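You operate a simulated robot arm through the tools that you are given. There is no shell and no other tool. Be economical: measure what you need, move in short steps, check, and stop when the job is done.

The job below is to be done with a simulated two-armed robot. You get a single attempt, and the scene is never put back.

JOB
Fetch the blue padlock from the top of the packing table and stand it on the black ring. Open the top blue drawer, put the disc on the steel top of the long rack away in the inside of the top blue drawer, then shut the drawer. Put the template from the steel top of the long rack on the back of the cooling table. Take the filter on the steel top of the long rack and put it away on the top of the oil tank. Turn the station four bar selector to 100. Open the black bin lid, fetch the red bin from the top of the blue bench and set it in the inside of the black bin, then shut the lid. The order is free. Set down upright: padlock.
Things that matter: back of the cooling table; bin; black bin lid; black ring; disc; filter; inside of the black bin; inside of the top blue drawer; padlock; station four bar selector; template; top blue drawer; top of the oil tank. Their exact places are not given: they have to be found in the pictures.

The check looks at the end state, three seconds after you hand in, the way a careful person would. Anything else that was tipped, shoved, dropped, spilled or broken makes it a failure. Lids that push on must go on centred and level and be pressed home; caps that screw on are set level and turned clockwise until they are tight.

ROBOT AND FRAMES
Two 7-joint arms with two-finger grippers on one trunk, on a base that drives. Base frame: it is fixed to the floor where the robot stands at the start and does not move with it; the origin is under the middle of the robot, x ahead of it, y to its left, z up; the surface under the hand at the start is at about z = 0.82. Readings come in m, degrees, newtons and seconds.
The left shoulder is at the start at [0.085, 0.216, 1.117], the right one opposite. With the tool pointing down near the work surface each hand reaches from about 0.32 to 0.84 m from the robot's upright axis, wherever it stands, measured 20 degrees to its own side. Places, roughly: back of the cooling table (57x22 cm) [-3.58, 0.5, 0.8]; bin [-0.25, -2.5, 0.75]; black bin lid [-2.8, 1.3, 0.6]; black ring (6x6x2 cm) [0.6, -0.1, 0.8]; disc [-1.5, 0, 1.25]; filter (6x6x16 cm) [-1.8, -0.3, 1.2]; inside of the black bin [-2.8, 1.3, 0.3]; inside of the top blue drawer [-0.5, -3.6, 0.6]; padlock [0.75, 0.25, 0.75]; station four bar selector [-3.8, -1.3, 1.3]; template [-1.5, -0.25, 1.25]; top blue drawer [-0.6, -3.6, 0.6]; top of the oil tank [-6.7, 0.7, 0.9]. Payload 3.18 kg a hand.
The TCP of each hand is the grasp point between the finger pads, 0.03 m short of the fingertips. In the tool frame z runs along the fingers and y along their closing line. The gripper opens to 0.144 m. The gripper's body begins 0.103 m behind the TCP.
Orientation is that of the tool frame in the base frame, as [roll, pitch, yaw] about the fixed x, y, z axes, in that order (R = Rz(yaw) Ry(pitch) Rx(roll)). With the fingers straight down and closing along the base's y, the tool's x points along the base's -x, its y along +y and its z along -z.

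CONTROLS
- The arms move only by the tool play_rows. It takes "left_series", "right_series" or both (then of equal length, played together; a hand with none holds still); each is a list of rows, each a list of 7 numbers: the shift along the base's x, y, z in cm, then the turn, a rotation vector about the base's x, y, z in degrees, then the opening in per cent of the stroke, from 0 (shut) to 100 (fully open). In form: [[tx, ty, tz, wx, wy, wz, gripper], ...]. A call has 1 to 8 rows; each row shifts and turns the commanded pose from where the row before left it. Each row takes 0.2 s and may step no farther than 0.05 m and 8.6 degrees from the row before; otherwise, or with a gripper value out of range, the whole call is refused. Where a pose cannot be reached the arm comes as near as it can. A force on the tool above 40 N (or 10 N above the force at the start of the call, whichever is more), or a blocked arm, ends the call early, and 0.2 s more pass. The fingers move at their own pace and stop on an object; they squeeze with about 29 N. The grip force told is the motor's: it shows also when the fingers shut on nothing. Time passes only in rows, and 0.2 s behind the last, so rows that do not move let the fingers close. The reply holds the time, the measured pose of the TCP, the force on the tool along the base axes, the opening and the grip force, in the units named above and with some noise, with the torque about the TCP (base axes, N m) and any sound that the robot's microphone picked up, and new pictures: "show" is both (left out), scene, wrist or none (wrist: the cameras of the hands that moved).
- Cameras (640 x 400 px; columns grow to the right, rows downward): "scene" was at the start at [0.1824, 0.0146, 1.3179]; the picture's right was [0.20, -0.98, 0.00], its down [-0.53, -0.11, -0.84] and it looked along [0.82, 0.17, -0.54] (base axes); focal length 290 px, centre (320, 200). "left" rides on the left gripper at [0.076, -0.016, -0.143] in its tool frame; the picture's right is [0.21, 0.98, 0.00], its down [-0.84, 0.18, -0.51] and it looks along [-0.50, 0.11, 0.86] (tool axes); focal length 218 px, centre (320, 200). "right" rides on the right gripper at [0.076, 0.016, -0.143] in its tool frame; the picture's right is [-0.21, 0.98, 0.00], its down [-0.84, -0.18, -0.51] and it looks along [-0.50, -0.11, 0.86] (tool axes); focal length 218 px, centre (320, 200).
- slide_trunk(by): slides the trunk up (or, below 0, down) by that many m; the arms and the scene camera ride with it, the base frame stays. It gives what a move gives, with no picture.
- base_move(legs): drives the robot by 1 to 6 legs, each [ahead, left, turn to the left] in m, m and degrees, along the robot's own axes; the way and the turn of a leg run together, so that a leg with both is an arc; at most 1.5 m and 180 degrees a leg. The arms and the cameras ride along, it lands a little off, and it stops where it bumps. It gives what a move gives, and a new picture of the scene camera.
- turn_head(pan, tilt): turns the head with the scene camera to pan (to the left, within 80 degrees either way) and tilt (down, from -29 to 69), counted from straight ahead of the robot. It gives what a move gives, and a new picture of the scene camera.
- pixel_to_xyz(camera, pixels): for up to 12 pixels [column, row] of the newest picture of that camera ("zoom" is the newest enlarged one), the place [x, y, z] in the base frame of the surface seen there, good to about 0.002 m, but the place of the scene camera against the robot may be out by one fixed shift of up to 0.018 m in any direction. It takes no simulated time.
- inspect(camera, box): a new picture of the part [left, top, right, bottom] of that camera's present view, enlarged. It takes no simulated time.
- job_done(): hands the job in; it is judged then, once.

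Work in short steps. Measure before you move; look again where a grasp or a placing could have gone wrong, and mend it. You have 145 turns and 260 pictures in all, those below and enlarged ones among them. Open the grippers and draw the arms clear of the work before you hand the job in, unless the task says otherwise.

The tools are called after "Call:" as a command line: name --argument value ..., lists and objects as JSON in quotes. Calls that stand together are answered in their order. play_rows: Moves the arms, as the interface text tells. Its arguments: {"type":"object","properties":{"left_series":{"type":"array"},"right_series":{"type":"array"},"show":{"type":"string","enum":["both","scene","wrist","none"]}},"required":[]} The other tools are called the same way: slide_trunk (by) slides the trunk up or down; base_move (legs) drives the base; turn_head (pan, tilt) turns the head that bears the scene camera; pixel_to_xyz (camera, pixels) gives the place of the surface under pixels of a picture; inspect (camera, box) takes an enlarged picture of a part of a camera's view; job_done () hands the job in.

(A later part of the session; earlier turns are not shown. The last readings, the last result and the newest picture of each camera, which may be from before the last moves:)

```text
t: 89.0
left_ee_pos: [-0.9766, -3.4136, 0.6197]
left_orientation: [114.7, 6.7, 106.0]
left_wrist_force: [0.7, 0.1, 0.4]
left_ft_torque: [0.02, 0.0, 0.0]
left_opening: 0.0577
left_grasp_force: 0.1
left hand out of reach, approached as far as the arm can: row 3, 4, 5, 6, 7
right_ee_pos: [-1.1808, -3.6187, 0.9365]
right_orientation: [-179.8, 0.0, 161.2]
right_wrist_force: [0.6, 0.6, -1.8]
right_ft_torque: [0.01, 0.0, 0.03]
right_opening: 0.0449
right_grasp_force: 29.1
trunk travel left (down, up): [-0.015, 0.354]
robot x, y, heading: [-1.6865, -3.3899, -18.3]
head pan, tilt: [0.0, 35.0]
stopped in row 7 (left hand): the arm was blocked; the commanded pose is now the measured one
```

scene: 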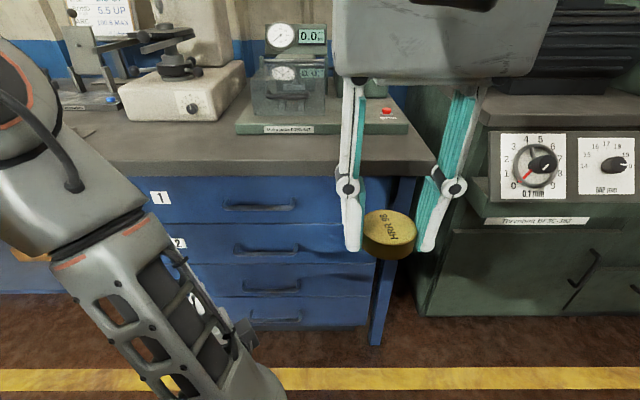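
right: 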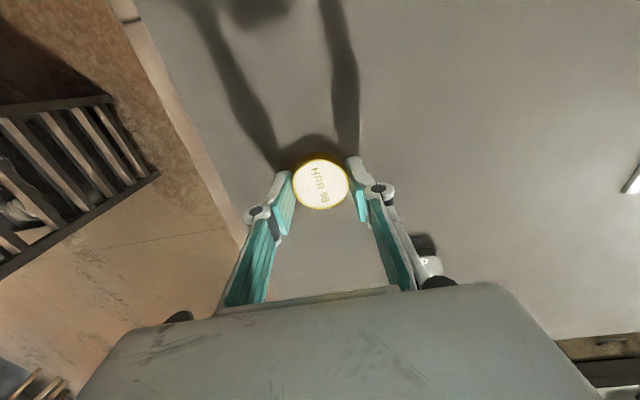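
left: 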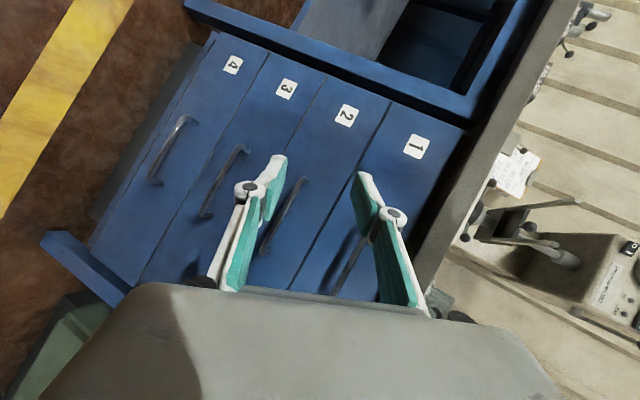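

The arm works with the hand pointing ~31° left of the robot's heading and 24° down, closing vertically – fine for the bar. So instead I turn the robot right 31° and shift so that this hand pose faces the handle.

Call:
slide_trunk --by 0.065

Call:
base_move --legs '[[0, 0, -31], [-0.06, 0.337, 0]]'

Call:
play_rows --left_series '[[0, 0, 0, 0, 0, 0, 40]]' --show "wrist"

```text
t: 90.1
left_ee_pos: [-0.9801, -3.4167, 0.6806]
left_orientation: [115.1, 6.4, 105.8]
left_wrist_force: [-0.1, -0.8, 0.3]
left_ft_torque: [-0.02, -0.01, 0.01]
left_opening: 0.0577
left_grasp_force: 0.1
right_ee_pos: [-1.18, -3.6171, 0.9996]
right_orientation: [-179.9, -0.3, 161.3]
right_wrist_force: [1.4, -0.8, -2.9]
right_ft_torque: [0.04, 0.07, -0.01]
right_opening: 0.045
right_grasp_force: 29.4
trunk travel left (down, up): [-0.08, 0.289]
robot x, y, heading: [-1.6859, -3.3908, -18.5]
head pan, tilt: [0.0, 35.0]
```

```text
t: 95.2
left_ee_pos: [-0.8762, -3.5166, 0.6842]
left_orientation: [114.8, 6.6, 74.3]
left_wrist_force: [0.2, -0.8, 0.5]
left_ft_torque: [-0.01, -0.02, -0.02]
left_opening: 0.0577
left_grasp_force: 0.1
right_ee_pos: [-1.1546, -3.5817, 1.0017]
right_orientation: [-179.8, 0.0, 130.2]
right_wrist_force: [0.8, 1.0, -2.3]
right_ft_torque: [0.01, 0.0, -0.01]
right_opening: 0.045
right_grasp_force: 29.1
trunk travel left (down, up): [-0.08, 0.289]
robot x, y, heading: [-1.4612, -3.1274, -49.7]
head pan, tilt: [0.0, 35.0]
```

scene: 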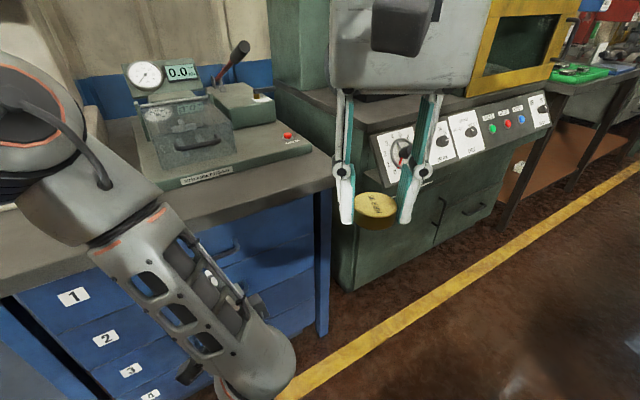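

```text
t: 95.5
left_ee_pos: [-0.8774, -3.5163, 0.6847]
left_orientation: [114.8, 6.5, 74.4]
left_wrist_force: [-0.3, -0.1, 1.0]
left_ft_torque: [-0.02, 0.01, -0.01]
left_opening: 0.0574
left_grasp_force: 0.0
right_ee_pos: [-1.1549, -3.5839, 1.001]
right_orientation: [-179.9, 0.1, 130.1]
right_wrist_force: [-0.4, -0.1, -1.9]
right_ft_torque: [0.05, -0.04, 0.02]
right_opening: 0.045
right_grasp_force: 29.0
trunk travel left (down, up): [-0.08, 0.289]
robot x, y, heading: [-1.4628, -3.1249, -49.6]
head pan, tilt: [0.0, 35.0]
```

left: 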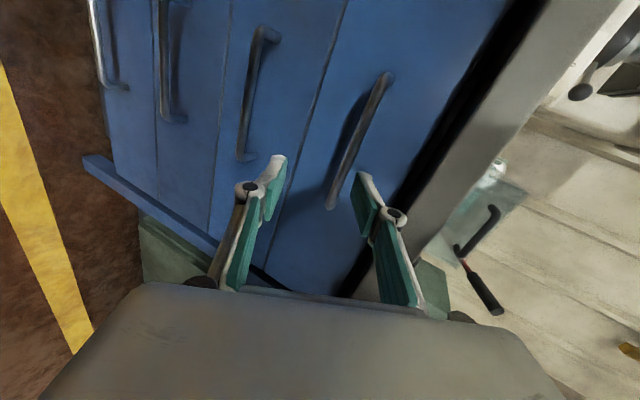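

Bar 1 runs from (390,75) to (331,207), right between the fingers' plane. I measure it with the wrist camera.

Call:
pixel_to_xyz --camera "left" --pixels '[[386, 80], [371, 115], [356, 150], [341, 182], [332, 203], [300, 180], [410, 150], [300, 230]]'

```text
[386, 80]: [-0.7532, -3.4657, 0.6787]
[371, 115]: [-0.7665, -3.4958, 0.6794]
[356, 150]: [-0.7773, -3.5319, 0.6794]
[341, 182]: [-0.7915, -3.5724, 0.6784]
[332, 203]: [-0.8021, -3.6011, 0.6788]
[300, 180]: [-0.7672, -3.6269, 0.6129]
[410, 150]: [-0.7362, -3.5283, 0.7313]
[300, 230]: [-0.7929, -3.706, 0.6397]
```

Bar centre [-0.778,-3.533,0.679]. I close the fingers to ~3.5 cm, rise, then advance along the tool axis so the bar lies 1 cm beyond the TCP (upper finger stays off the drawer face).

Call:
play_rows --left_series '[[0, 0, 1.8, 0, 0, 0, 24], [0, 0, 1.9, 0, 0, 0, 24], [2.2, -0.3, -0.9, 0, 0, 0, 24], [2.2, -0.3, -1.0, 0, 0, 0, 24], [2.3, -0.4, -1.0, 0, 0, 0, 24], [2.3, -0.4, -1.0, 0, 0, 0, 24]]' --show "wrist"

```text
t: 97.0
left_ee_pos: [-0.8047, -3.5536, 0.7024]
left_orientation: [115.3, 6.3, 74.7]
left_wrist_force: [-10.9, 9.4, 1.4]
left_ft_torque: [0.24, 0.26, -0.08]
left_opening: 0.0362
left_grasp_force: 1.6
left hand out of reach, approached as far as the arm can: row 4, 5, 6
right_ee_pos: [-1.1555, -3.5814, 1.0021]
right_orientation: [-179.9, 0.2, 130.0]
right_wrist_force: [0.6, 0.0, -1.5]
right_ft_torque: [0.01, -0.02, -0.02]
right_opening: 0.0449
right_grasp_force: 29.3
trunk travel left (down, up): [-0.08, 0.289]
robot x, y, heading: [-1.4692, -3.1285, -49.8]
head pan, tilt: [0.0, 35.0]
```

left: 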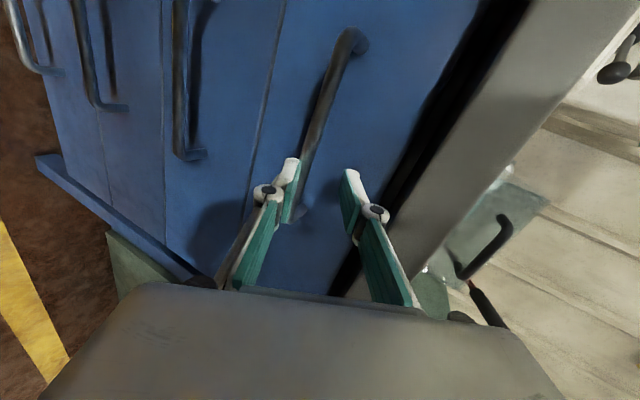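

The lower finger bumped the bar: the arm can't reach further left/down. I retreat, then shift the base 5 cm left and trunk 3 cm down to give the arm room.

Call:
play_rows --left_series '[[-2.5, 0.9, 0.8, 0, 0, 0, 24], [-2.5, 0.9, 0.8, 0, 0, 0, 24], [-2.5, 0.9, 0.8, 0, 0, 0, 24], [-1.5, 0.5, 0, 0, 0, 0, 24]]' --show "none"

Call:
base_move --legs '[[0, 0.06, 0]]'

Call:
slide_trunk --by -0.03

Call:
play_rows --left_series '[[0, 0, 0, 0, 0, 0, 24]]' --show "wrist"

```text
t: 98.0
left_ee_pos: [-0.8731, -3.5111, 0.7249]
left_orientation: [115.1, 6.7, 77.1]
left_wrist_force: [0.5, 0.1, -0.1]
left_ft_torque: [-0.02, 0.01, 0.04]
left_opening: 0.0344
left_grasp_force: 0.0
right_ee_pos: [-1.1539, -3.5836, 1.0017]
right_orientation: [-179.9, 0.0, 130.0]
right_wrist_force: [0.9, 0.1, -2.0]
right_ft_torque: [0.01, -0.02, 0.01]
right_opening: 0.045
right_grasp_force: 28.5
trunk travel left (down, up): [-0.08, 0.289]
robot x, y, heading: [-1.4697, -3.1279, -49.8]
head pan, tilt: [0.0, 35.0]
```

```text
t: 99.2
left_ee_pos: [-0.8276, -3.473, 0.7276]
left_orientation: [115.0, 6.7, 76.9]
left_wrist_force: [-0.3, 0.1, 0.3]
left_ft_torque: [-0.01, 0.04, -0.02]
left_opening: 0.0345
left_grasp_force: 0.1
right_ee_pos: [-1.108, -3.5429, 1.0009]
right_orientation: [-179.9, 0.0, 129.9]
right_wrist_force: [-0.6, 0.4, -2.1]
right_ft_torque: [-0.03, 0.01, 0.02]
right_opening: 0.0452
right_grasp_force: 28.8
trunk travel left (down, up): [-0.08, 0.289]
robot x, y, heading: [-1.4165, -3.0856, -49.7]
head pan, tilt: [0.0, 35.0]
```

scene: 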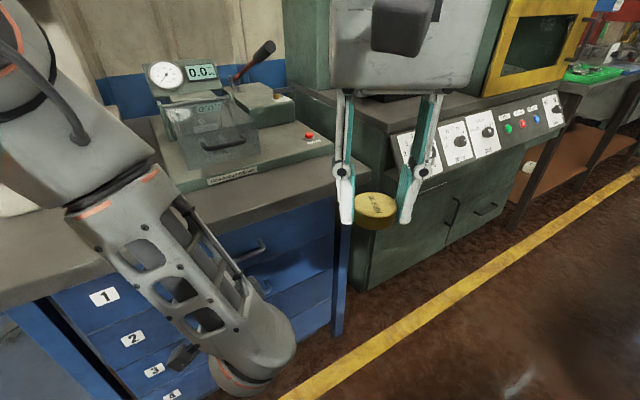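

```text
t: 99.9
left_ee_pos: [-0.818, -3.4651, 0.6967]
left_orientation: [114.9, 6.4, 78.3]
left_wrist_force: [0.6, -0.4, 0.5]
left_ft_torque: [0.0, 0.05, -0.03]
left_opening: 0.0345
left_grasp_force: 0.0
right_ee_pos: [-1.1099, -3.5427, 0.974]
right_orientation: [-180.0, 0.3, 130.0]
right_wrist_force: [-0.5, 0.1, -0.7]
right_ft_torque: [-0.07, -0.03, 0.05]
right_opening: 0.0447
right_grasp_force: 28.7
trunk travel left (down, up): [-0.05, 0.319]
robot x, y, heading: [-1.4197, -3.0863, -49.5]
head pan, tilt: [0.0, 35.0]
```

```text
t: 100.3
left_ee_pos: [-0.8192, -3.4653, 0.6955]
left_orientation: [115.1, 6.5, 78.2]
left_wrist_force: [-0.7, 0.1, 0.3]
left_ft_torque: [-0.02, 0.03, 0.03]
left_opening: 0.0346
left_grasp_force: 0.0
right_ee_pos: [-1.1076, -3.5432, 0.9721]
right_orientation: [-179.9, 0.0, 130.0]
right_wrist_force: [-0.8, 0.5, -2.5]
right_ft_torque: [-0.01, 0.02, -0.01]
right_opening: 0.0451
right_grasp_force: 29.4
trunk travel left (down, up): [-0.05, 0.319]
robot x, y, heading: [-1.4195, -3.0835, -49.7]
head pan, tilt: [0.0, 35.0]
```

left: 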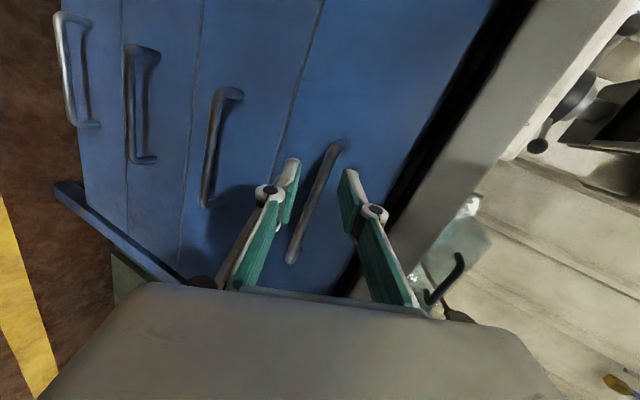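

Now the hand has margin. I slide along the bar direction to its middle, then advance along the tool axis.

Call:
play_rows --left_series '[[-0.9, -2.8, 0.5, 0, 0, 0, 24], [-1.0, -2.8, 0.5, 0, 0, 0, 24], [1.7, -0.5, -0.8, 0, 0, 0, 24], [1.7, -0.4, -0.8, 0, 0, 0, 24], [1.7, -0.4, -0.7, 0, 0, 0, 24]]' --show "wrist"

```text
t: 101.0
left_ee_pos: [-0.789, -3.4994, 0.7089]
left_orientation: [117.1, 8.8, 85.2]
left_wrist_force: [-5.8, -0.5, 3.3]
left_ft_torque: [-0.08, 0.14, -0.1]
left_opening: 0.0348
left_grasp_force: 0.0
right_ee_pos: [-1.1091, -3.5425, 0.9716]
right_orientation: [-179.9, 0.0, 130.1]
right_wrist_force: [0.0, 0.1, -1.5]
right_ft_torque: [0.02, 0.0, -0.05]
right_opening: 0.0449
right_grasp_force: 28.7
trunk travel left (down, up): [-0.05, 0.319]
robot x, y, heading: [-1.4177, -3.0879, -49.9]
head pan, tilt: [0.0, 35.0]
stopped in row 3 (left hand): the arm was blocked; the commanded pose is now the measured one
```

left: 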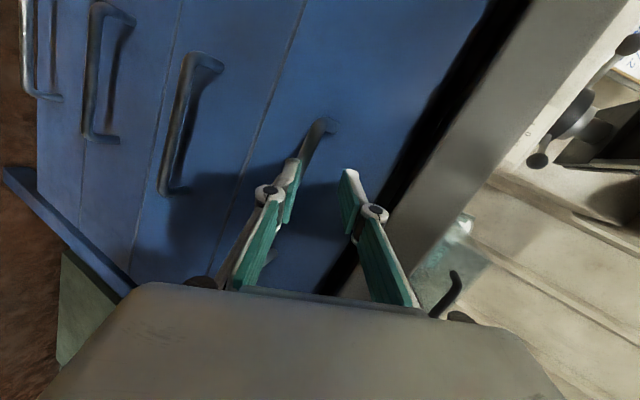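

This folded posture is at its limits. I back off and reset the left hand to pointing down, then retry from farther away with the arm stretched.

Call:
base_move --legs '[[-0.128, -0.078, 0], [0.259, -0.333, 0], [0, 0, 31.5]]'

Call:
slide_trunk --by 0.1

```text
t: 107.0
left_ee_pos: [-0.8932, -3.4817, 0.7064]
left_orientation: [117.1, 8.8, 116.0]
left_wrist_force: [0.5, -0.5, 0.3]
left_ft_torque: [0.02, -0.01, -0.02]
left_opening: 0.0345
left_grasp_force: 0.1
right_ee_pos: [-1.1459, -3.6835, 0.971]
right_orientation: [-179.9, 0.0, 160.8]
right_wrist_force: [0.0, -0.2, -2.3]
right_ft_torque: [-0.01, 0.01, -0.01]
right_opening: 0.0448
right_grasp_force: 28.9
trunk travel left (down, up): [-0.05, 0.319]
robot x, y, heading: [-1.6511, -3.4511, -19.0]
head pan, tilt: [0.0, 35.0]
```

scene: 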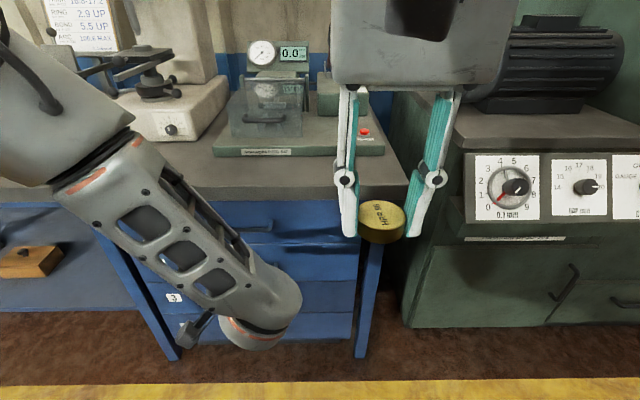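

```text
t: 108.3
left_ee_pos: [-0.8936, -3.4815, 0.8043]
left_orientation: [117.3, 8.5, 116.1]
left_wrist_force: [-0.1, -0.5, -0.8]
left_ft_torque: [0.03, -0.05, -0.01]
left_opening: 0.0347
left_grasp_force: 0.0
right_ee_pos: [-1.1439, -3.6842, 1.0695]
right_orientation: [-180.0, -0.4, 160.8]
right_wrist_force: [0.7, -0.7, -2.4]
right_ft_torque: [-0.01, 0.05, -0.02]
right_opening: 0.045
right_grasp_force: 29.3
trunk travel left (down, up): [-0.15, 0.219]
robot x, y, heading: [-1.6478, -3.4522, -19.1]
head pan, tilt: [0.0, 35.0]
```

I unwind the left hand to pointing down, drawing it back and up.

Call:
play_rows --left_series '[[-1.4, 0.45, 2, -4.73, 5.37, 3.92, 40], [-1.4, 0.45, 2, -4.73, 5.37, 3.92, 40], [-1.4, 0.45, 2, -4.73, 5.37, 3.92, 40], [-1.4, 0.45, 2, -4.73, 5.37, 3.92, 40], [-1.4, 0.45, 2, -4.73, 5.37, 3.92, 40], [-1.4, 0.45, 2, -4.73, 5.37, 3.92, 40], [-1.4, 0.45, 2, -4.73, 5.37, 3.92, 40], [-1.4, 0.45, 2, -4.73, 5.37, 3.92, 40]]' --show "scene"

```text
t: 110.1
left_ee_pos: [-1.0073, -3.4458, 0.9672]
left_orientation: [173.9, 3.3, 156.8]
left_wrist_force: [0.4, -0.2, 0.1]
left_ft_torque: [-0.02, -0.02, -0.02]
left_opening: 0.0575
left_grasp_force: 0.0
right_ee_pos: [-1.1464, -3.6834, 1.0723]
right_orientation: [-179.9, 0.0, 160.8]
right_wrist_force: [-0.1, -0.8, -3.3]
right_ft_torque: [-0.02, -0.02, 0.01]
right_opening: 0.0449
right_grasp_force: 28.9
trunk travel left (down, up): [-0.15, 0.219]
robot x, y, heading: [-1.6451, -3.4512, -19.0]
head pan, tilt: [0.0, 35.0]
```

scene: 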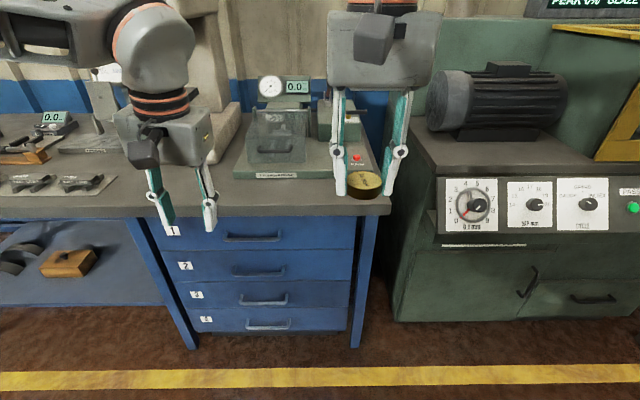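

The arm is back to its normal posture. I try the opposite roll direction (camera side to the right), moving gently forward.

Call:
play_rows --left_series '[[0.5, -0.2, -1, -6.27, -3.06, 4.94, 40], [0.5, -0.2, -1, -6.27, -3.06, 4.94, 40], [0.5, -0.2, -1, -6.27, -3.06, 4.94, 40], [0.5, -0.2, -1, -6.27, -3.06, 4.94, 40], [0.5, -0.2, -1, -6.27, -3.06, 4.94, 40], [0.5, -0.2, -1, -6.27, -3.06, 4.94, 40], [0.5, -0.2, -1, -6.27, -3.06, 4.94, 40], [0.5, -0.2, -1, -6.27, -3.06, 4.94, 40]]' --show "scene"

```text
t: 111.9
left_ee_pos: [-0.9648, -3.462, 0.887]
left_orientation: [-133.7, 24.4, -146.5]
left_wrist_force: [-0.1, 0.2, -0.6]
left_ft_torque: [0.01, 0.01, -0.02]
left_opening: 0.0573
left_grasp_force: 0.0
right_ee_pos: [-1.1459, -3.6841, 1.0728]
right_orientation: [-179.8, -0.1, 160.8]
right_wrist_force: [-0.3, 0.0, -1.8]
right_ft_torque: [0.01, -0.02, -0.01]
right_opening: 0.0448
right_grasp_force: 29.1
trunk travel left (down, up): [-0.15, 0.219]
robot x, y, heading: [-1.6462, -3.4537, -19.0]
head pan, tilt: [0.0, 35.0]
```

scene: 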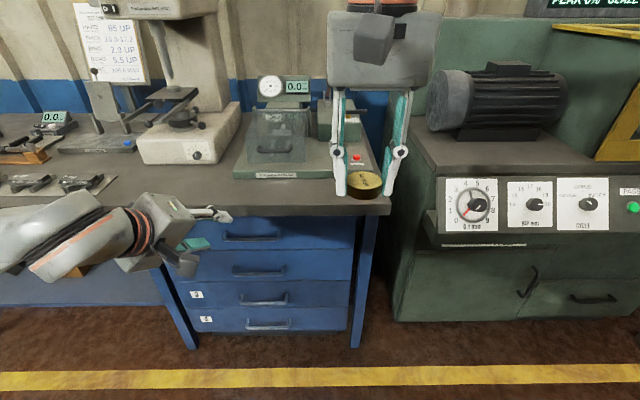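

This direction works cleanly. I complete the rotation (≈56°) while moving to 10 cm in front of the bar.

Call:
play_rows --left_series '[[1.0, -0.55, -2.9, -6.43, -2.89, 3.78, 40], [1.0, -0.55, -2.9, -6.43, -2.89, 3.78, 40], [1.0, -0.55, -2.9, -6.43, -2.89, 3.78, 40], [1.0, -0.55, -2.9, -6.43, -2.89, 3.78, 35], [1.0, -0.55, -2.9, -6.43, -2.89, 3.78, 35], [1.0, -0.55, -2.9, -6.43, -2.89, 3.78, 35], [1.0, -0.55, -2.9, -6.43, -2.89, 3.78, 35]]' --show "both"

```text
t: 113.5
left_ee_pos: [-0.9589, -3.4491, 0.8573]
left_orientation: [-127.7, 17.5, -143.5]
left_wrist_force: [0.6, 0.2, 0.2]
left_ft_torque: [0.03, 0.07, -0.03]
left_opening: 0.0504
left_grasp_force: 0.1
left hand out of reach, approached as far as the arm can: row 1, 2, 3, 4, 5, 6, 7
right_ee_pos: [-1.1455, -3.6792, 1.0715]
right_orientation: [-179.8, -0.2, 160.9]
right_wrist_force: [0.5, 1.8, -3.4]
right_ft_torque: [-0.19, 0.05, -0.01]
right_opening: 0.045
right_grasp_force: 28.9
trunk travel left (down, up): [-0.15, 0.219]
robot x, y, heading: [-1.647, -3.4507, -19.0]
head pan, tilt: [0.0, 35.0]
```

scene: 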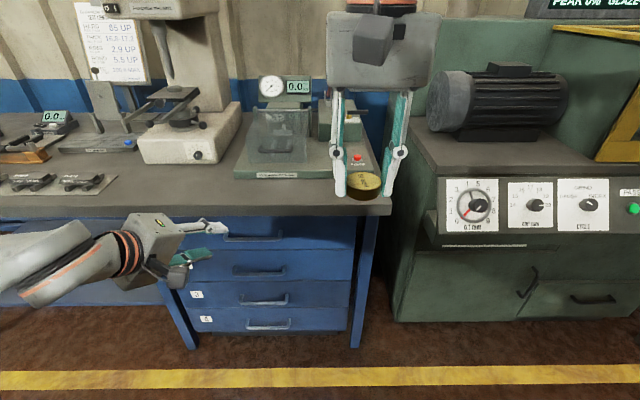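
left: 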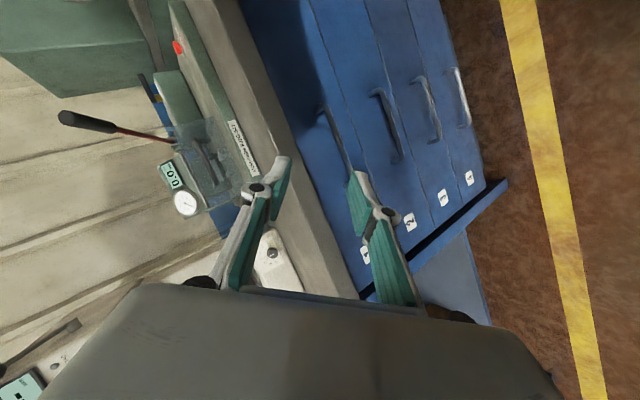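

The wrist's limit shows that this hand posture points ~21° right of the robot; so I turn the robot left 27° instead, shift right, and lower the trunk so that this posture faces the handle.

Call:
base_move --legs '[[0, 0, 27], [0.08, -0.383, 0]]'

Call:
slide_trunk --by -0.12

Call:
play_rows --left_series '[[0, 0, 0, -5, -2, 0, 35], [0, 0, 0, -5, -2, 0, 35]]' --show "both"

```text
t: 118.8
left_ee_pos: [-0.9004, -3.515, 0.8586]
left_orientation: [-127.8, 17.7, -116.6]
left_wrist_force: [0.4, -0.1, 0.2]
left_ft_torque: [-0.02, 0.02, -0.02]
left_opening: 0.0505
left_grasp_force: 0.2
right_ee_pos: [-0.9604, -3.8048, 1.0708]
right_orientation: [-179.9, 0.0, -172.2]
right_wrist_force: [0.4, 0.8, -2.9]
right_ft_torque: [0.04, 0.03, 0.0]
right_opening: 0.0452
right_grasp_force: 29.4
trunk travel left (down, up): [-0.15, 0.219]
robot x, y, heading: [-1.5128, -3.828, 8.2]
head pan, tilt: [0.0, 35.0]
```

scene: 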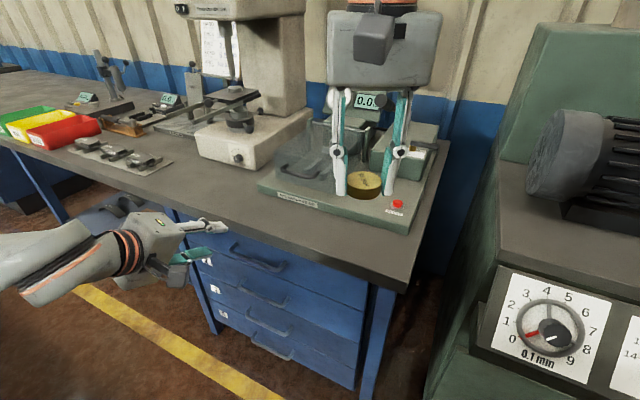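

```text
t: 120.3
left_ee_pos: [-0.9484, -3.5223, 0.5596]
left_orientation: [-145.1, 5.0, -120.2]
left_wrist_force: [-0.7, -0.3, 0.1]
left_ft_torque: [-0.03, 0.03, -0.03]
left_opening: 0.0504
left_grasp_force: 0.1
right_ee_pos: [-0.9634, -3.8054, 0.9534]
right_orientation: [-179.9, 0.1, -172.2]
right_wrist_force: [-1.2, -0.8, -2.2]
right_ft_torque: [-0.01, -0.02, 0.0]
right_opening: 0.045
right_grasp_force: 29.0
trunk travel left (down, up): [-0.03, 0.339]
robot x, y, heading: [-1.5128, -3.8275, 7.7]
head pan, tilt: [0.0, 35.0]
```

```text
t: 120.9
left_ee_pos: [-0.9476, -3.5211, 0.5589]
left_orientation: [-136.7, -1.8, -120.0]
left_wrist_force: [0.0, 0.7, -0.2]
left_ft_torque: [0.0, 0.02, 0.01]
left_opening: 0.0503
left_grasp_force: 0.0
right_ee_pos: [-0.9615, -3.8037, 0.9518]
right_orientation: [-179.9, 0.0, -172.2]
right_wrist_force: [0.5, 0.1, -1.7]
right_ft_torque: [-0.03, 0.02, -0.02]
right_opening: 0.0445
right_grasp_force: 29.2
trunk travel left (down, up): [-0.03, 0.339]
robot x, y, heading: [-1.5134, -3.8248, 8.0]
head pan, tilt: [0.0, 35.0]
```

scene: 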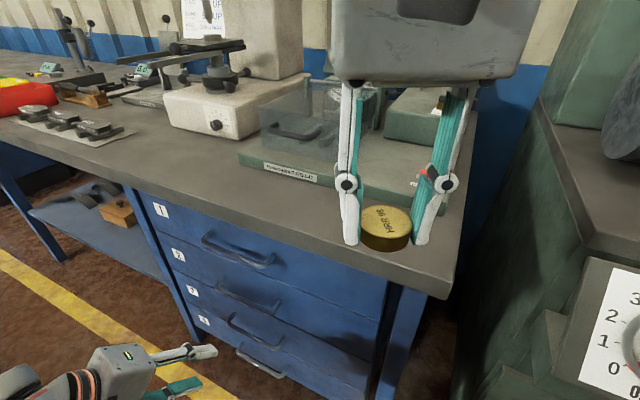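
left: 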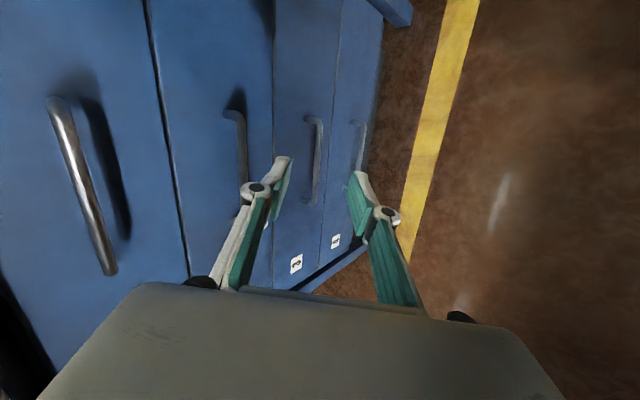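

Now it's reachable (the arm had been chasing its earlier command): the hand points 47° down at z 0.56. I turn it upward while rising in front of the drawer.

Call:
play_rows --left_series '[[0, 0, 2, -3.9, -6.7, 1.9, 35], [0, 0, 2, -3.9, -6.7, 1.9, 35], [0, 0, 2, -3.9, -6.7, 1.9, 30], [0, 0, 2, -3.9, -6.7, 1.9, 30], [0, 0, 2, 0, 0, 1.9, 30], [0, 0, 1, 0, 0, 1.9, 30]]' --show "wrist"

```text
t: 122.3
left_ee_pos: [-0.9492, -3.5215, 0.6699]
left_orientation: [-105.7, -3.5, -110.0]
left_wrist_force: [0.1, 0.3, -1.1]
left_ft_torque: [0.02, 0.01, 0.02]
left_opening: 0.0431
left_grasp_force: 0.0
right_ee_pos: [-0.9612, -3.8042, 0.9505]
right_orientation: [-179.9, 0.0, -172.2]
right_wrist_force: [-1.1, 0.3, -2.5]
right_ft_torque: [-0.01, -0.01, 0.0]
right_opening: 0.0449
right_grasp_force: 29.0
trunk travel left (down, up): [-0.03, 0.339]
robot x, y, heading: [-1.511, -3.8259, 8.1]
head pan, tilt: [0.0, 35.0]
```

left: 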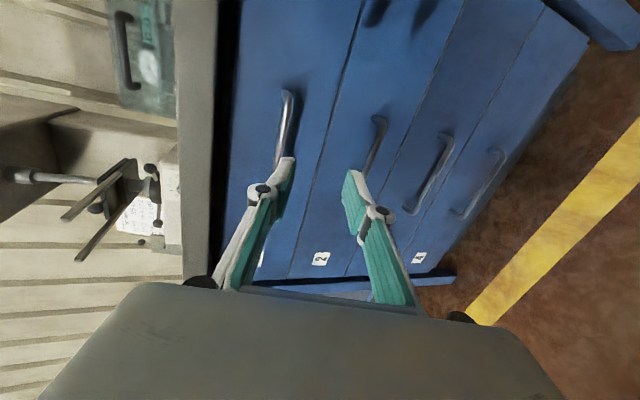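

Now the hand points along the drawer's normal, 16° down, closing vertically. I line up with the bar and advance most of the way.

Call:
play_rows --left_series '[[2.4, 1.7, 2.2, 0, 0, 0, 26], [2.5, 1.6, 2.3, 0, 0, 0, 26], [2.9, -1.05, -0.85, 0, 0, 0, 26], [2.9, -1.05, -0.85, 0, 0, 0, 26]]' --show "wrist"

Call:
pixel_to_xyz --camera "left" --pixels '[[320, 120], [320, 150], [325, 100], [315, 130], [310, 160], [330, 130]]'

```text
t: 123.3
left_ee_pos: [-0.8392, -3.5088, 0.6985]
left_orientation: [-105.8, -3.6, -110.0]
left_wrist_force: [1.0, -0.9, 0.4]
left_ft_torque: [-0.03, -0.03, -0.03]
left_opening: 0.0375
left_grasp_force: 0.0
right_ee_pos: [-0.9613, -3.804, 0.9508]
right_orientation: [-179.8, 0.0, -172.1]
right_wrist_force: [-0.5, 0.2, -1.6]
right_ft_torque: [-0.01, 0.02, -0.01]
right_opening: 0.0447
right_grasp_force: 29.1
trunk travel left (down, up): [-0.03, 0.339]
robot x, y, heading: [-1.5117, -3.8273, 7.8]
head pan, tilt: [0.0, 35.0]
```

left: 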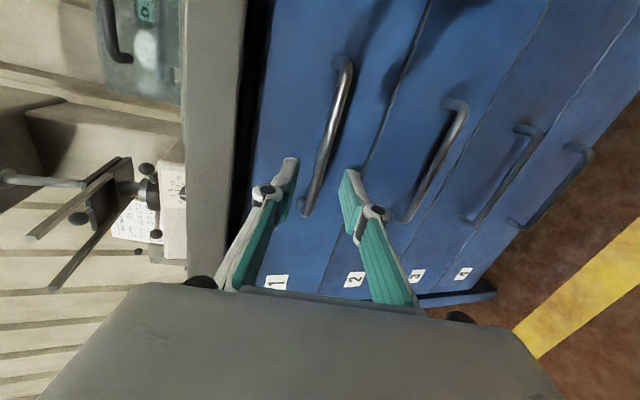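

```text
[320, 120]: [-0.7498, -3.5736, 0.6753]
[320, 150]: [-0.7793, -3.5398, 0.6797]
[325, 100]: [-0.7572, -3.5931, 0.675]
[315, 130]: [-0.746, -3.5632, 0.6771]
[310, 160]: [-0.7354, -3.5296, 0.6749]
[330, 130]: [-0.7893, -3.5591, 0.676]
```

The bar lies between the fingers at (318,150) → [-0.779,-3.540,0.679]. I advance the final 6 cm and close.

Call:
play_rows --left_series '[[2.8, -1.1, -0.95, 0, 0, 0, 26], [2.7, -1.0, -0.9, 0, 0, 0, 26], [0, 0, 0, 0, 0, 0, 0], [0, 0, 0, 0, 0, 0, 0], [0, 0, 0, 0, 0, 0, 0]]' --show "wrist"

```text
t: 124.5
left_ee_pos: [-0.7851, -3.53, 0.6789]
left_orientation: [-105.7, -3.6, -109.9]
left_wrist_force: [2.1, -2.4, -0.2]
left_ft_torque: [1.01, -0.35, -0.09]
left_opening: 0.0117
left_grasp_force: 41.7
right_ee_pos: [-0.9614, -3.8058, 0.9512]
right_orientation: [-179.9, -0.1, -172.1]
right_wrist_force: [-0.2, 0.0, -2.3]
right_ft_torque: [0.01, 0.03, 0.01]
right_opening: 0.045
right_grasp_force: 28.6
trunk travel left (down, up): [-0.03, 0.339]
robot x, y, heading: [-1.5204, -3.8281, 8.1]
head pan, tilt: [0.0, 35.0]
```

left: 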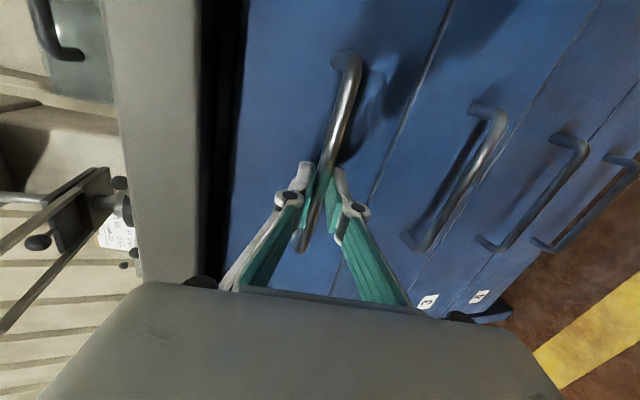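

The bar is gripped (11.7 mm). I pull along the drawer's normal [-0.949,0.316].

Call:
play_rows --left_series '[[-1.9, 0.63, 0, 0, 0, 0, 0], [-2.4, 0.8, 0, 0, 0, 0, 0], [-2.8, 0.95, 0, 0, 0, 0, 0], [-2.8, 0.95, 0, 0, 0, 0, 0], [-2.8, 0.95, 0, 0, 0, 0, 0], [-2.8, 0.95, 0, 0, 0, 0, 0]]' --show "both"

```text
t: 125.9
left_ee_pos: [-0.9417, -3.477, 0.6785]
left_orientation: [-105.9, -3.8, -110.0]
left_wrist_force: [-5.6, -6.2, -2.4]
left_ft_torque: [1.06, -0.32, 0.36]
left_opening: 0.0119
left_grasp_force: 42.1
right_ee_pos: [-0.9641, -3.8046, 0.952]
right_orientation: [-179.9, -0.1, -172.1]
right_wrist_force: [-0.8, 0.1, -1.1]
right_ft_torque: [-0.03, -0.02, -0.02]
right_opening: 0.0449
right_grasp_force: 29.1
trunk travel left (down, up): [-0.03, 0.339]
robot x, y, heading: [-1.5154, -3.8263, 8.1]
head pan, tilt: [0.0, 35.0]
```

scene: 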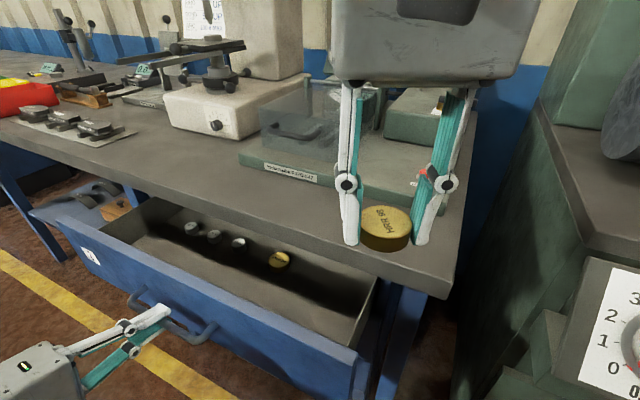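
left: 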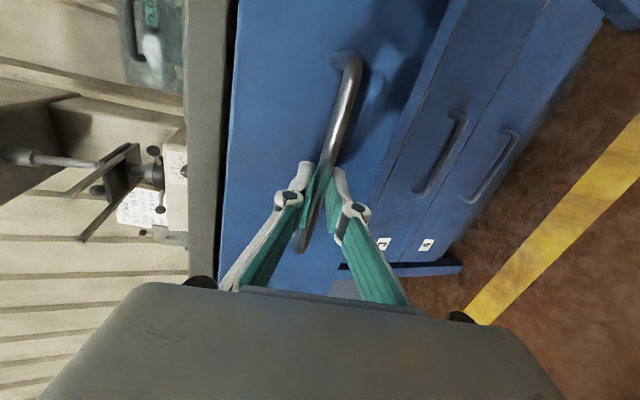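

The drawer opened 16 cm, with small weights inside and free room at its right part. I pull 6 cm more and then measure the interior.

Call:
play_rows --left_series '[[-2.6, 0.87, 0, 0, 0, 0, 0], [-2.6, 0.87, 0, 0, 0, 0, 0], [-1.6, 0.53, 0, 0, 0, 0, 0]]' --show "scene"

Call:
pixel_to_xyz --camera "scene" --pixels '[[280, 260], [300, 300], [330, 300], [270, 300], [240, 280], [345, 330], [220, 310], [300, 340], [385, 225], [375, 250], [340, 275], [360, 300]]'

```text
t: 126.7
left_ee_pos: [-1.0064, -3.4563, 0.679]
left_orientation: [-105.3, -3.6, -110.2]
left_wrist_force: [-13.3, -28.4, 6.7]
left_ft_torque: [0.78, -0.34, -0.94]
left_opening: 0.0117
left_grasp_force: 41.4
left hand out of reach, approached as far as the arm can: row 3
right_ee_pos: [-0.9627, -3.8085, 0.9521]
right_orientation: [-180.0, 0.1, -172.2]
right_wrist_force: [-0.1, 0.5, -2.5]
right_ft_torque: [-0.05, 0.0, 0.0]
right_opening: 0.0448
right_grasp_force: 28.8
trunk travel left (down, up): [-0.03, 0.339]
robot x, y, heading: [-1.5173, -3.825, 8.3]
head pan, tilt: [0.0, 35.0]
```

scene: 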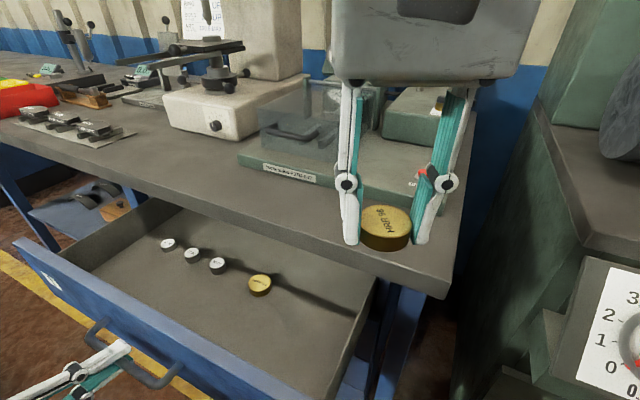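

```text
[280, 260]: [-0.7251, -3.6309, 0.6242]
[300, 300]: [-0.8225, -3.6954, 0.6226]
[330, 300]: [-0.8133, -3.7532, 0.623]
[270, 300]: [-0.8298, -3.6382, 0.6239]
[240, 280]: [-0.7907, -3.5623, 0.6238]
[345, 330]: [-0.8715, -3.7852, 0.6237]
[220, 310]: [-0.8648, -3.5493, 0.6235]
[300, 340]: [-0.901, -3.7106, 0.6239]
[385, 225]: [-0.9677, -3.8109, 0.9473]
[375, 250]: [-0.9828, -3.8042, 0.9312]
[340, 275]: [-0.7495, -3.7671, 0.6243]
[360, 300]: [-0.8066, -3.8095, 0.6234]
```

Free floor right-front of the weights. I bring the disc over [-0.94,-3.664] and begin lowering.

Call:
play_rows --right_series '[[0.6, 3.6, 0, 0, 0, 0, 0], [0.6, 3.6, 0, 0, 0, 0, 0], [0.6, 3.6, 0, 0, 0, 0, 0], [0.6, 3.6, 0, 0, 0, 0, 0], [0, 0, -4, 0, 0, 0, 0], [0, 0, -4, 0, 0, 0, 0]]' --show "both"

```text
t: 128.1
left_ee_pos: [-1.0058, -3.4546, 0.679]
left_orientation: [-105.4, -3.5, -110.2]
left_wrist_force: [-7.0, -28.5, 9.1]
left_ft_torque: [0.79, -0.44, -0.76]
left_opening: 0.0118
left_grasp_force: 41.2
right_ee_pos: [-0.9391, -3.6624, 0.872]
right_orientation: [180.0, 0.0, -172.2]
right_wrist_force: [0.0, 0.3, -2.4]
right_ft_torque: [-0.01, 0.02, 0.05]
right_opening: 0.045
right_grasp_force: 29.6
trunk travel left (down, up): [-0.03, 0.339]
robot x, y, heading: [-1.5134, -3.8237, 8.2]
head pan, tilt: [0.0, 35.0]
```

scene: 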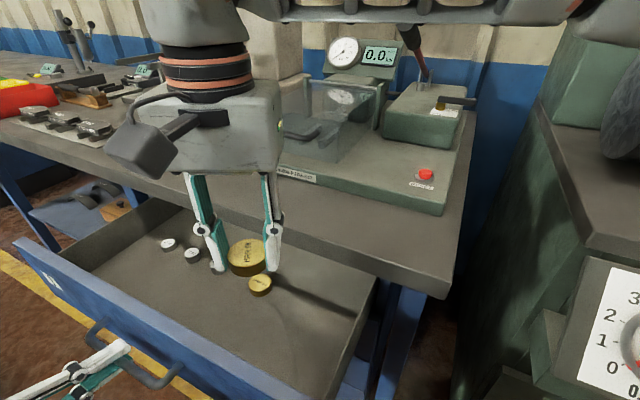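
right: 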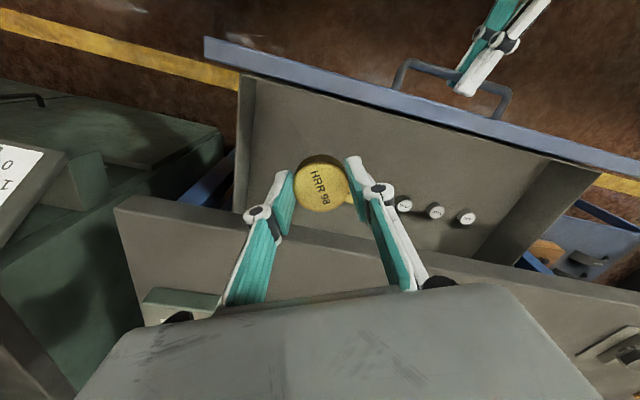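

I verify clearances with the right wrist camera: bench edge near (330,215)/(200,205), drawer floor, yellow weight.

Call:
pixel_to_xyz --camera "right" --pixels '[[200, 203], [450, 258], [320, 140], [270, 130], [350, 190], [404, 204], [330, 100], [320, 225], [250, 95]]'

```text
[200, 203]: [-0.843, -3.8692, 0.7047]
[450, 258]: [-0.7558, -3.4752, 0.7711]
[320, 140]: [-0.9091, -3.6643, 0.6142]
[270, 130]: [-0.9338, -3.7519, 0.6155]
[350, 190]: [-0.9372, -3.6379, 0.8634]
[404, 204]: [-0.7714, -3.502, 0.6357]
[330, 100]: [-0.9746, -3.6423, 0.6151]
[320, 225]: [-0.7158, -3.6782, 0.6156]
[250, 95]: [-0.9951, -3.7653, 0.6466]
```

Floor is at 0.6147; the hand is 11.5 cm outside the bench edge. I lower to TCP 0.648 and release.

Call:
play_rows --right_series '[[0, 0, -4.2, 0, 0, 0, 0], [0, 0, -4.2, 0, 0, 0, 0], [0, 0, -4.2, 0, 0, 0, 0], [0, 0, -4.2, 0, 0, 0, 0], [0, 0, -4.0, 0, 0, 0, 0], [0, 0, -1.5, 0, 0, 0, 0], [0, 0, 0, 0, 0, 0, 25], [0, 0, 0, 0, 0, 0, 50]]' --show "wrist"

```text
t: 129.9
left_ee_pos: [-1.0046, -3.4556, 0.6784]
left_orientation: [-105.4, -3.5, -110.2]
left_wrist_force: [-5.6, -22.2, 15.8]
left_ft_torque: [0.78, -0.47, -0.67]
left_opening: 0.0117
left_grasp_force: 41.8
right_ee_pos: [-0.9398, -3.6641, 0.6493]
right_orientation: [-179.9, 0.1, -172.3]
right_wrist_force: [-0.9, -0.3, -0.4]
right_ft_torque: [0.01, 0.0, 0.0]
right_opening: 0.0721
right_grasp_force: 0.1
trunk travel left (down, up): [-0.03, 0.339]
robot x, y, heading: [-1.5154, -3.8258, 8.0]
head pan, tilt: [0.0, 35.0]
```

right: 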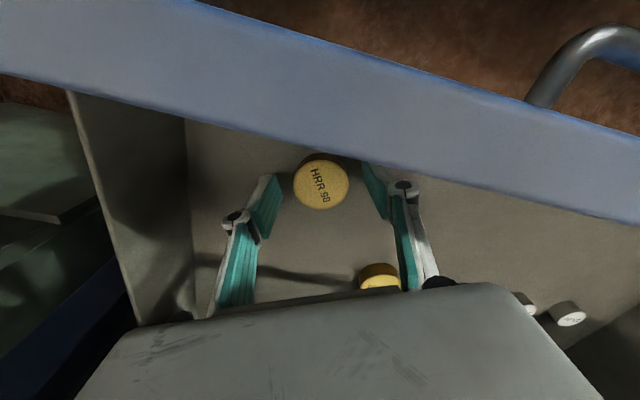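

The disc lies flat in the drawer. I raise the right hand clear.

Call:
play_rows --right_series '[[0, 0, 4.5, 0, 0, 0, 50], [0, 0, 4.5, 0, 0, 0, 50], [0, 0, 4.5, 0, 0, 0, 50], [0, 0, 4.5, 0, 0, 0, 50], [0, 0, 4.5, 0, 0, 0, 50], [0, 0, 4.5, 0, 0, 0, 50], [0, -2, 4.0, 0, 0, 0, 50], [-1, -3, 2, 0, 0, 0, 50]]' --show "none"

Call:
play_rows --left_series '[[2.4, -0.8, 0, 0, 0, 0, 0], [2.8, -0.95, 0, 0, 0, 0, 0], [2.8, -0.95, 0, 0, 0, 0, 0], [2.8, -0.95, 0, 0, 0, 0, 0], [2.8, -0.95, 0, 0, 0, 0, 0], [2.8, -0.95, 0, 0, 0, 0, 0], [2.8, -0.95, 0, 0, 0, 0, 0]]' --show "scene"

```text
t: 131.7
left_ee_pos: [-1.0056, -3.4543, 0.6793]
left_orientation: [-105.4, -3.4, -110.2]
left_wrist_force: [-5.1, -20.6, 19.5]
left_ft_torque: [1.13, -0.62, 0.45]
left_opening: 0.0117
left_grasp_force: 41.6
right_ee_pos: [-0.9511, -3.7116, 0.9794]
right_orientation: [180.0, 0.1, -172.3]
right_wrist_force: [0.3, 0.0, -0.6]
right_ft_torque: [-0.01, 0.03, 0.03]
right_opening: 0.0719
right_grasp_force: 0.0
trunk travel left (down, up): [-0.03, 0.339]
robot x, y, heading: [-1.5138, -3.8262, 7.9]
head pan, tilt: [0.0, 35.0]
```

```text
t: 133.3
left_ee_pos: [-0.8124, -3.5189, 0.6781]
left_orientation: [-105.4, -3.4, -110.1]
left_wrist_force: [0.3, -10.9, 16.1]
left_ft_torque: [0.73, -0.48, -0.87]
left_opening: 0.0118
left_grasp_force: 42.0
right_ee_pos: [-0.9481, -3.7116, 0.9778]
right_orientation: [-180.0, 0.0, -172.3]
right_wrist_force: [0.4, -1.2, 0.5]
right_ft_torque: [0.02, 0.0, 0.0]
right_opening: 0.0721
right_grasp_force: 0.0
trunk travel left (down, up): [-0.03, 0.339]
robot x, y, heading: [-1.5119, -3.8259, 8.1]
head pan, tilt: [0.0, 35.0]
```

scene: 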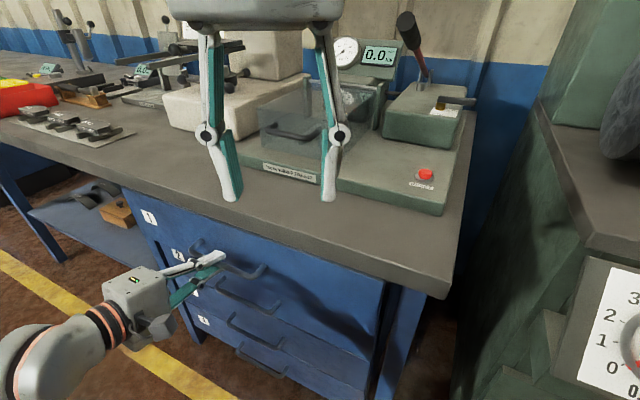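

About 2.9 cm remain to the original closed position. I push until it stops.

Call:
play_rows --left_series '[[1.5, -0.5, 0, 0, 0, 0, 0], [1.3, -0.45, 0, 0, 0, 0, 0], [0.5, -0.17, 0, 0, 0, 0, 0]]' --show "wrist"

```text
t: 134.1
left_ee_pos: [-0.7833, -3.5286, 0.6796]
left_orientation: [-105.4, -3.6, -110.1]
left_wrist_force: [-26.3, -1.2, 19.9]
left_ft_torque: [0.79, -0.46, -0.91]
left_opening: 0.0116
left_grasp_force: 41.7
right_ee_pos: [-0.9516, -3.7102, 0.9792]
right_orientation: [-180.0, 0.1, -172.1]
right_wrist_force: [-0.5, -0.7, -0.1]
right_ft_torque: [-0.01, 0.01, 0.0]
right_opening: 0.0718
right_grasp_force: 0.1
trunk travel left (down, up): [-0.03, 0.339]
robot x, y, heading: [-1.5165, -3.8251, 8.1]
head pan, tilt: [0.0, 35.0]
```

left: 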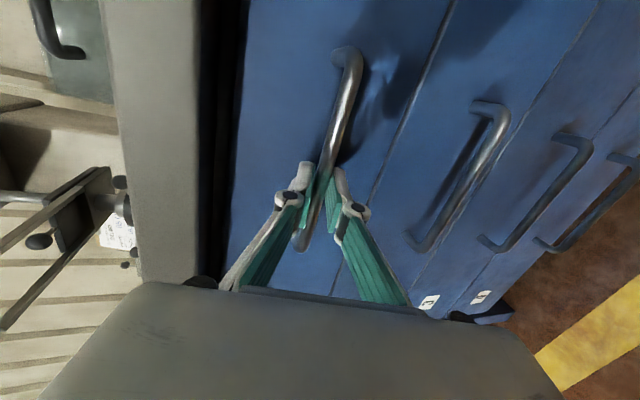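

Closed again at its original spot. I open the fingers and withdraw along the tool axis.

Call:
play_rows --left_series '[[-0.4, 0.1, 0, 0, 0, 0, 0], [0, 0, 0, 0, 0, 0, 26], [0, 0, 0, 0, 0, 0, 26], [-2.8, 1.05, 0.7, 0, 0, 0, 26], [-2.8, 1.05, 0.7, 0, 0, 0, 26], [-2.8, 1.05, 0.5, 0, 0, 0, 26], [-2.8, 1.05, 0, 0, 0, 0, 40], [-2.8, 1.05, 0, 0, 0, 0, 40]]' --show "scene"

```text
t: 135.9
left_ee_pos: [-0.924, -3.4733, 0.694]
left_orientation: [-105.7, -3.7, -109.9]
left_wrist_force: [0.4, 0.2, 0.6]
left_ft_torque: [0.02, 0.02, 0.0]
left_opening: 0.0577
left_grasp_force: 0.1
right_ee_pos: [-0.9483, -3.7109, 0.9772]
right_orientation: [-179.9, -0.1, -172.2]
right_wrist_force: [0.1, -0.8, -0.3]
right_ft_torque: [0.02, 0.0, 0.0]
right_opening: 0.0721
right_grasp_force: 0.0
trunk travel left (down, up): [-0.03, 0.339]
robot x, y, heading: [-1.5166, -3.8266, 8.2]
head pan, tilt: [0.0, 35.0]
```

scene: 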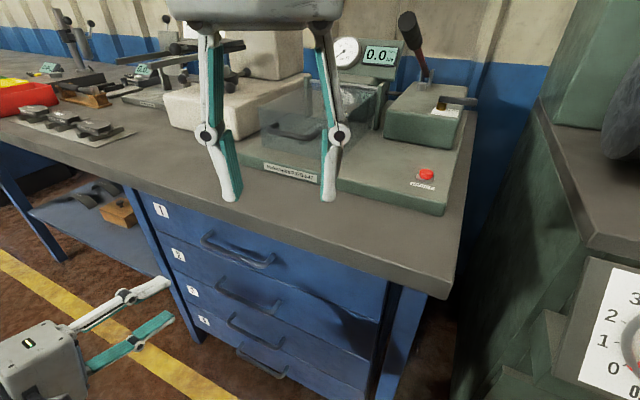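

Drawer shut with the disc inside. I raise the trunk and turn the left hand back to pointing down.

Call:
play_rows --left_series '[[-2, 0.5, 0, 5.2, 3.88, -4.58, 40], [-2, 0.5, 0, 5.2, 3.88, -4.58, 40], [-1, 0.5, 1, 5.2, 3.88, -4.58, 40], [0, 0, 1, 5.2, 3.88, -4.58, 40], [0, 0, 2, 5.2, 3.88, -4.58, 50], [0, 0, 2, 5.2, 3.88, -4.58, 50], [0, 0, 2, 5.2, 3.88, -4.58, 50], [0, 0, 2, 5.2, 3.88, -4.58, 50]]' --show "none"

Call:
play_rows --left_series '[[0, 0, 3, 5.2, 3.88, -4.58, 50], [0, 0, 3, 5.2, 3.88, -4.58, 50], [0, 0, 3, 5.2, 3.88, -4.58, 50], [0, 0, 3, 5.2, 3.88, -4.58, 50]]' --show "none"

Call:
slide_trunk --by 0.18

Call:
base_move --legs '[[-0.2, 0, 0], [0, 0, -26.2], [0, 0.815, 0], [0, 0.815, 0], [0.15, 0, 0]]'

```text
t: 137.7
left_ee_pos: [-0.9757, -3.4596, 0.7928]
left_orientation: [-155.4, 8.3, -151.5]
left_wrist_force: [-0.6, -0.2, 0.2]
left_ft_torque: [0.0, 0.02, -0.01]
left_opening: 0.072
left_grasp_force: 0.0
right_ee_pos: [-0.9474, -3.7096, 0.9771]
right_orientation: [-179.9, 0.1, -172.3]
right_wrist_force: [-0.7, 0.0, -0.3]
right_ft_torque: [0.01, -0.02, 0.01]
right_opening: 0.0719
right_grasp_force: 0.0
trunk travel left (down, up): [-0.03, 0.339]
robot x, y, heading: [-1.5164, -3.8252, 7.9]
head pan, tilt: [0.0, 35.0]
```

```text
t: 138.7
left_ee_pos: [-0.9745, -3.462, 0.9126]
left_orientation: [-179.9, 0.0, -171.9]
left_wrist_force: [0.1, 0.3, 0.5]
left_ft_torque: [0.01, -0.02, 0.0]
left_opening: 0.072
left_grasp_force: 0.1
right_ee_pos: [-0.9497, -3.7104, 0.9773]
right_orientation: [-179.9, 0.0, -172.2]
right_wrist_force: [-0.2, -0.7, 0.1]
right_ft_torque: [0.01, 0.02, -0.03]
right_opening: 0.0722
right_grasp_force: 0.1
trunk travel left (down, up): [-0.03, 0.339]
robot x, y, heading: [-1.5105, -3.8245, 7.9]
head pan, tilt: [0.0, 35.0]
```

```text
t: 140.7
left_ee_pos: [-0.9931, -3.4621, 1.1422]
left_orientation: [180.0, 5.8, -171.7]
left_wrist_force: [0.0, -0.3, -0.5]
left_ft_torque: [0.02, -0.01, 0.01]
left_opening: 0.0717
left_grasp_force: 0.2
right_ee_pos: [-0.9466, -3.7106, 1.1565]
right_orientation: [-179.8, -0.2, -172.2]
right_wrist_force: [1.6, -1.0, 0.0]
right_ft_torque: [-0.02, 0.02, -0.01]
right_opening: 0.0721
right_grasp_force: 0.1
trunk travel left (down, up): [-0.21, 0.159]
robot x, y, heading: [-1.5123, -3.8272, 7.7]
head pan, tilt: [0.0, 35.0]
```

```text
t: 159.1
left_ee_pos: [-0.4295, -2.2353, 1.1436]
left_orientation: [180.0, 6.1, 162.5]
left_wrist_force: [1.1, 0.2, -0.8]
left_ft_torque: [0.02, 0.03, 0.03]
left_opening: 0.0721
left_grasp_force: 0.1
right_ee_pos: [-0.4964, -2.4798, 1.1586]
right_orientation: [-179.9, 0.0, 161.8]
right_wrist_force: [0.5, -0.2, -2.1]
right_ft_torque: [0.01, 0.02, -0.02]
right_opening: 0.0719
right_grasp_force: 0.0
trunk travel left (down, up): [-0.21, 0.159]
robot x, y, heading: [-1.0538, -2.3341, -17.7]
head pan, tilt: [0.0, 35.0]
```

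scene: 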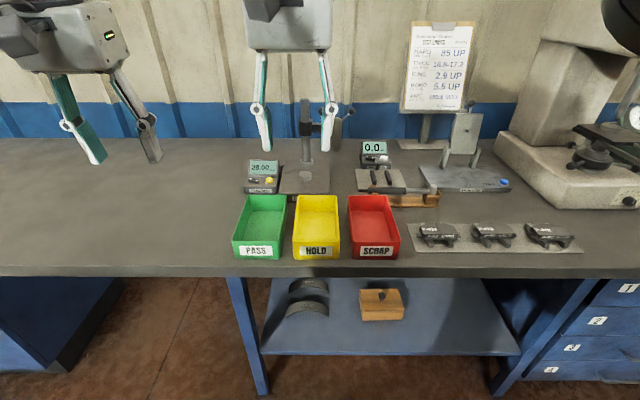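

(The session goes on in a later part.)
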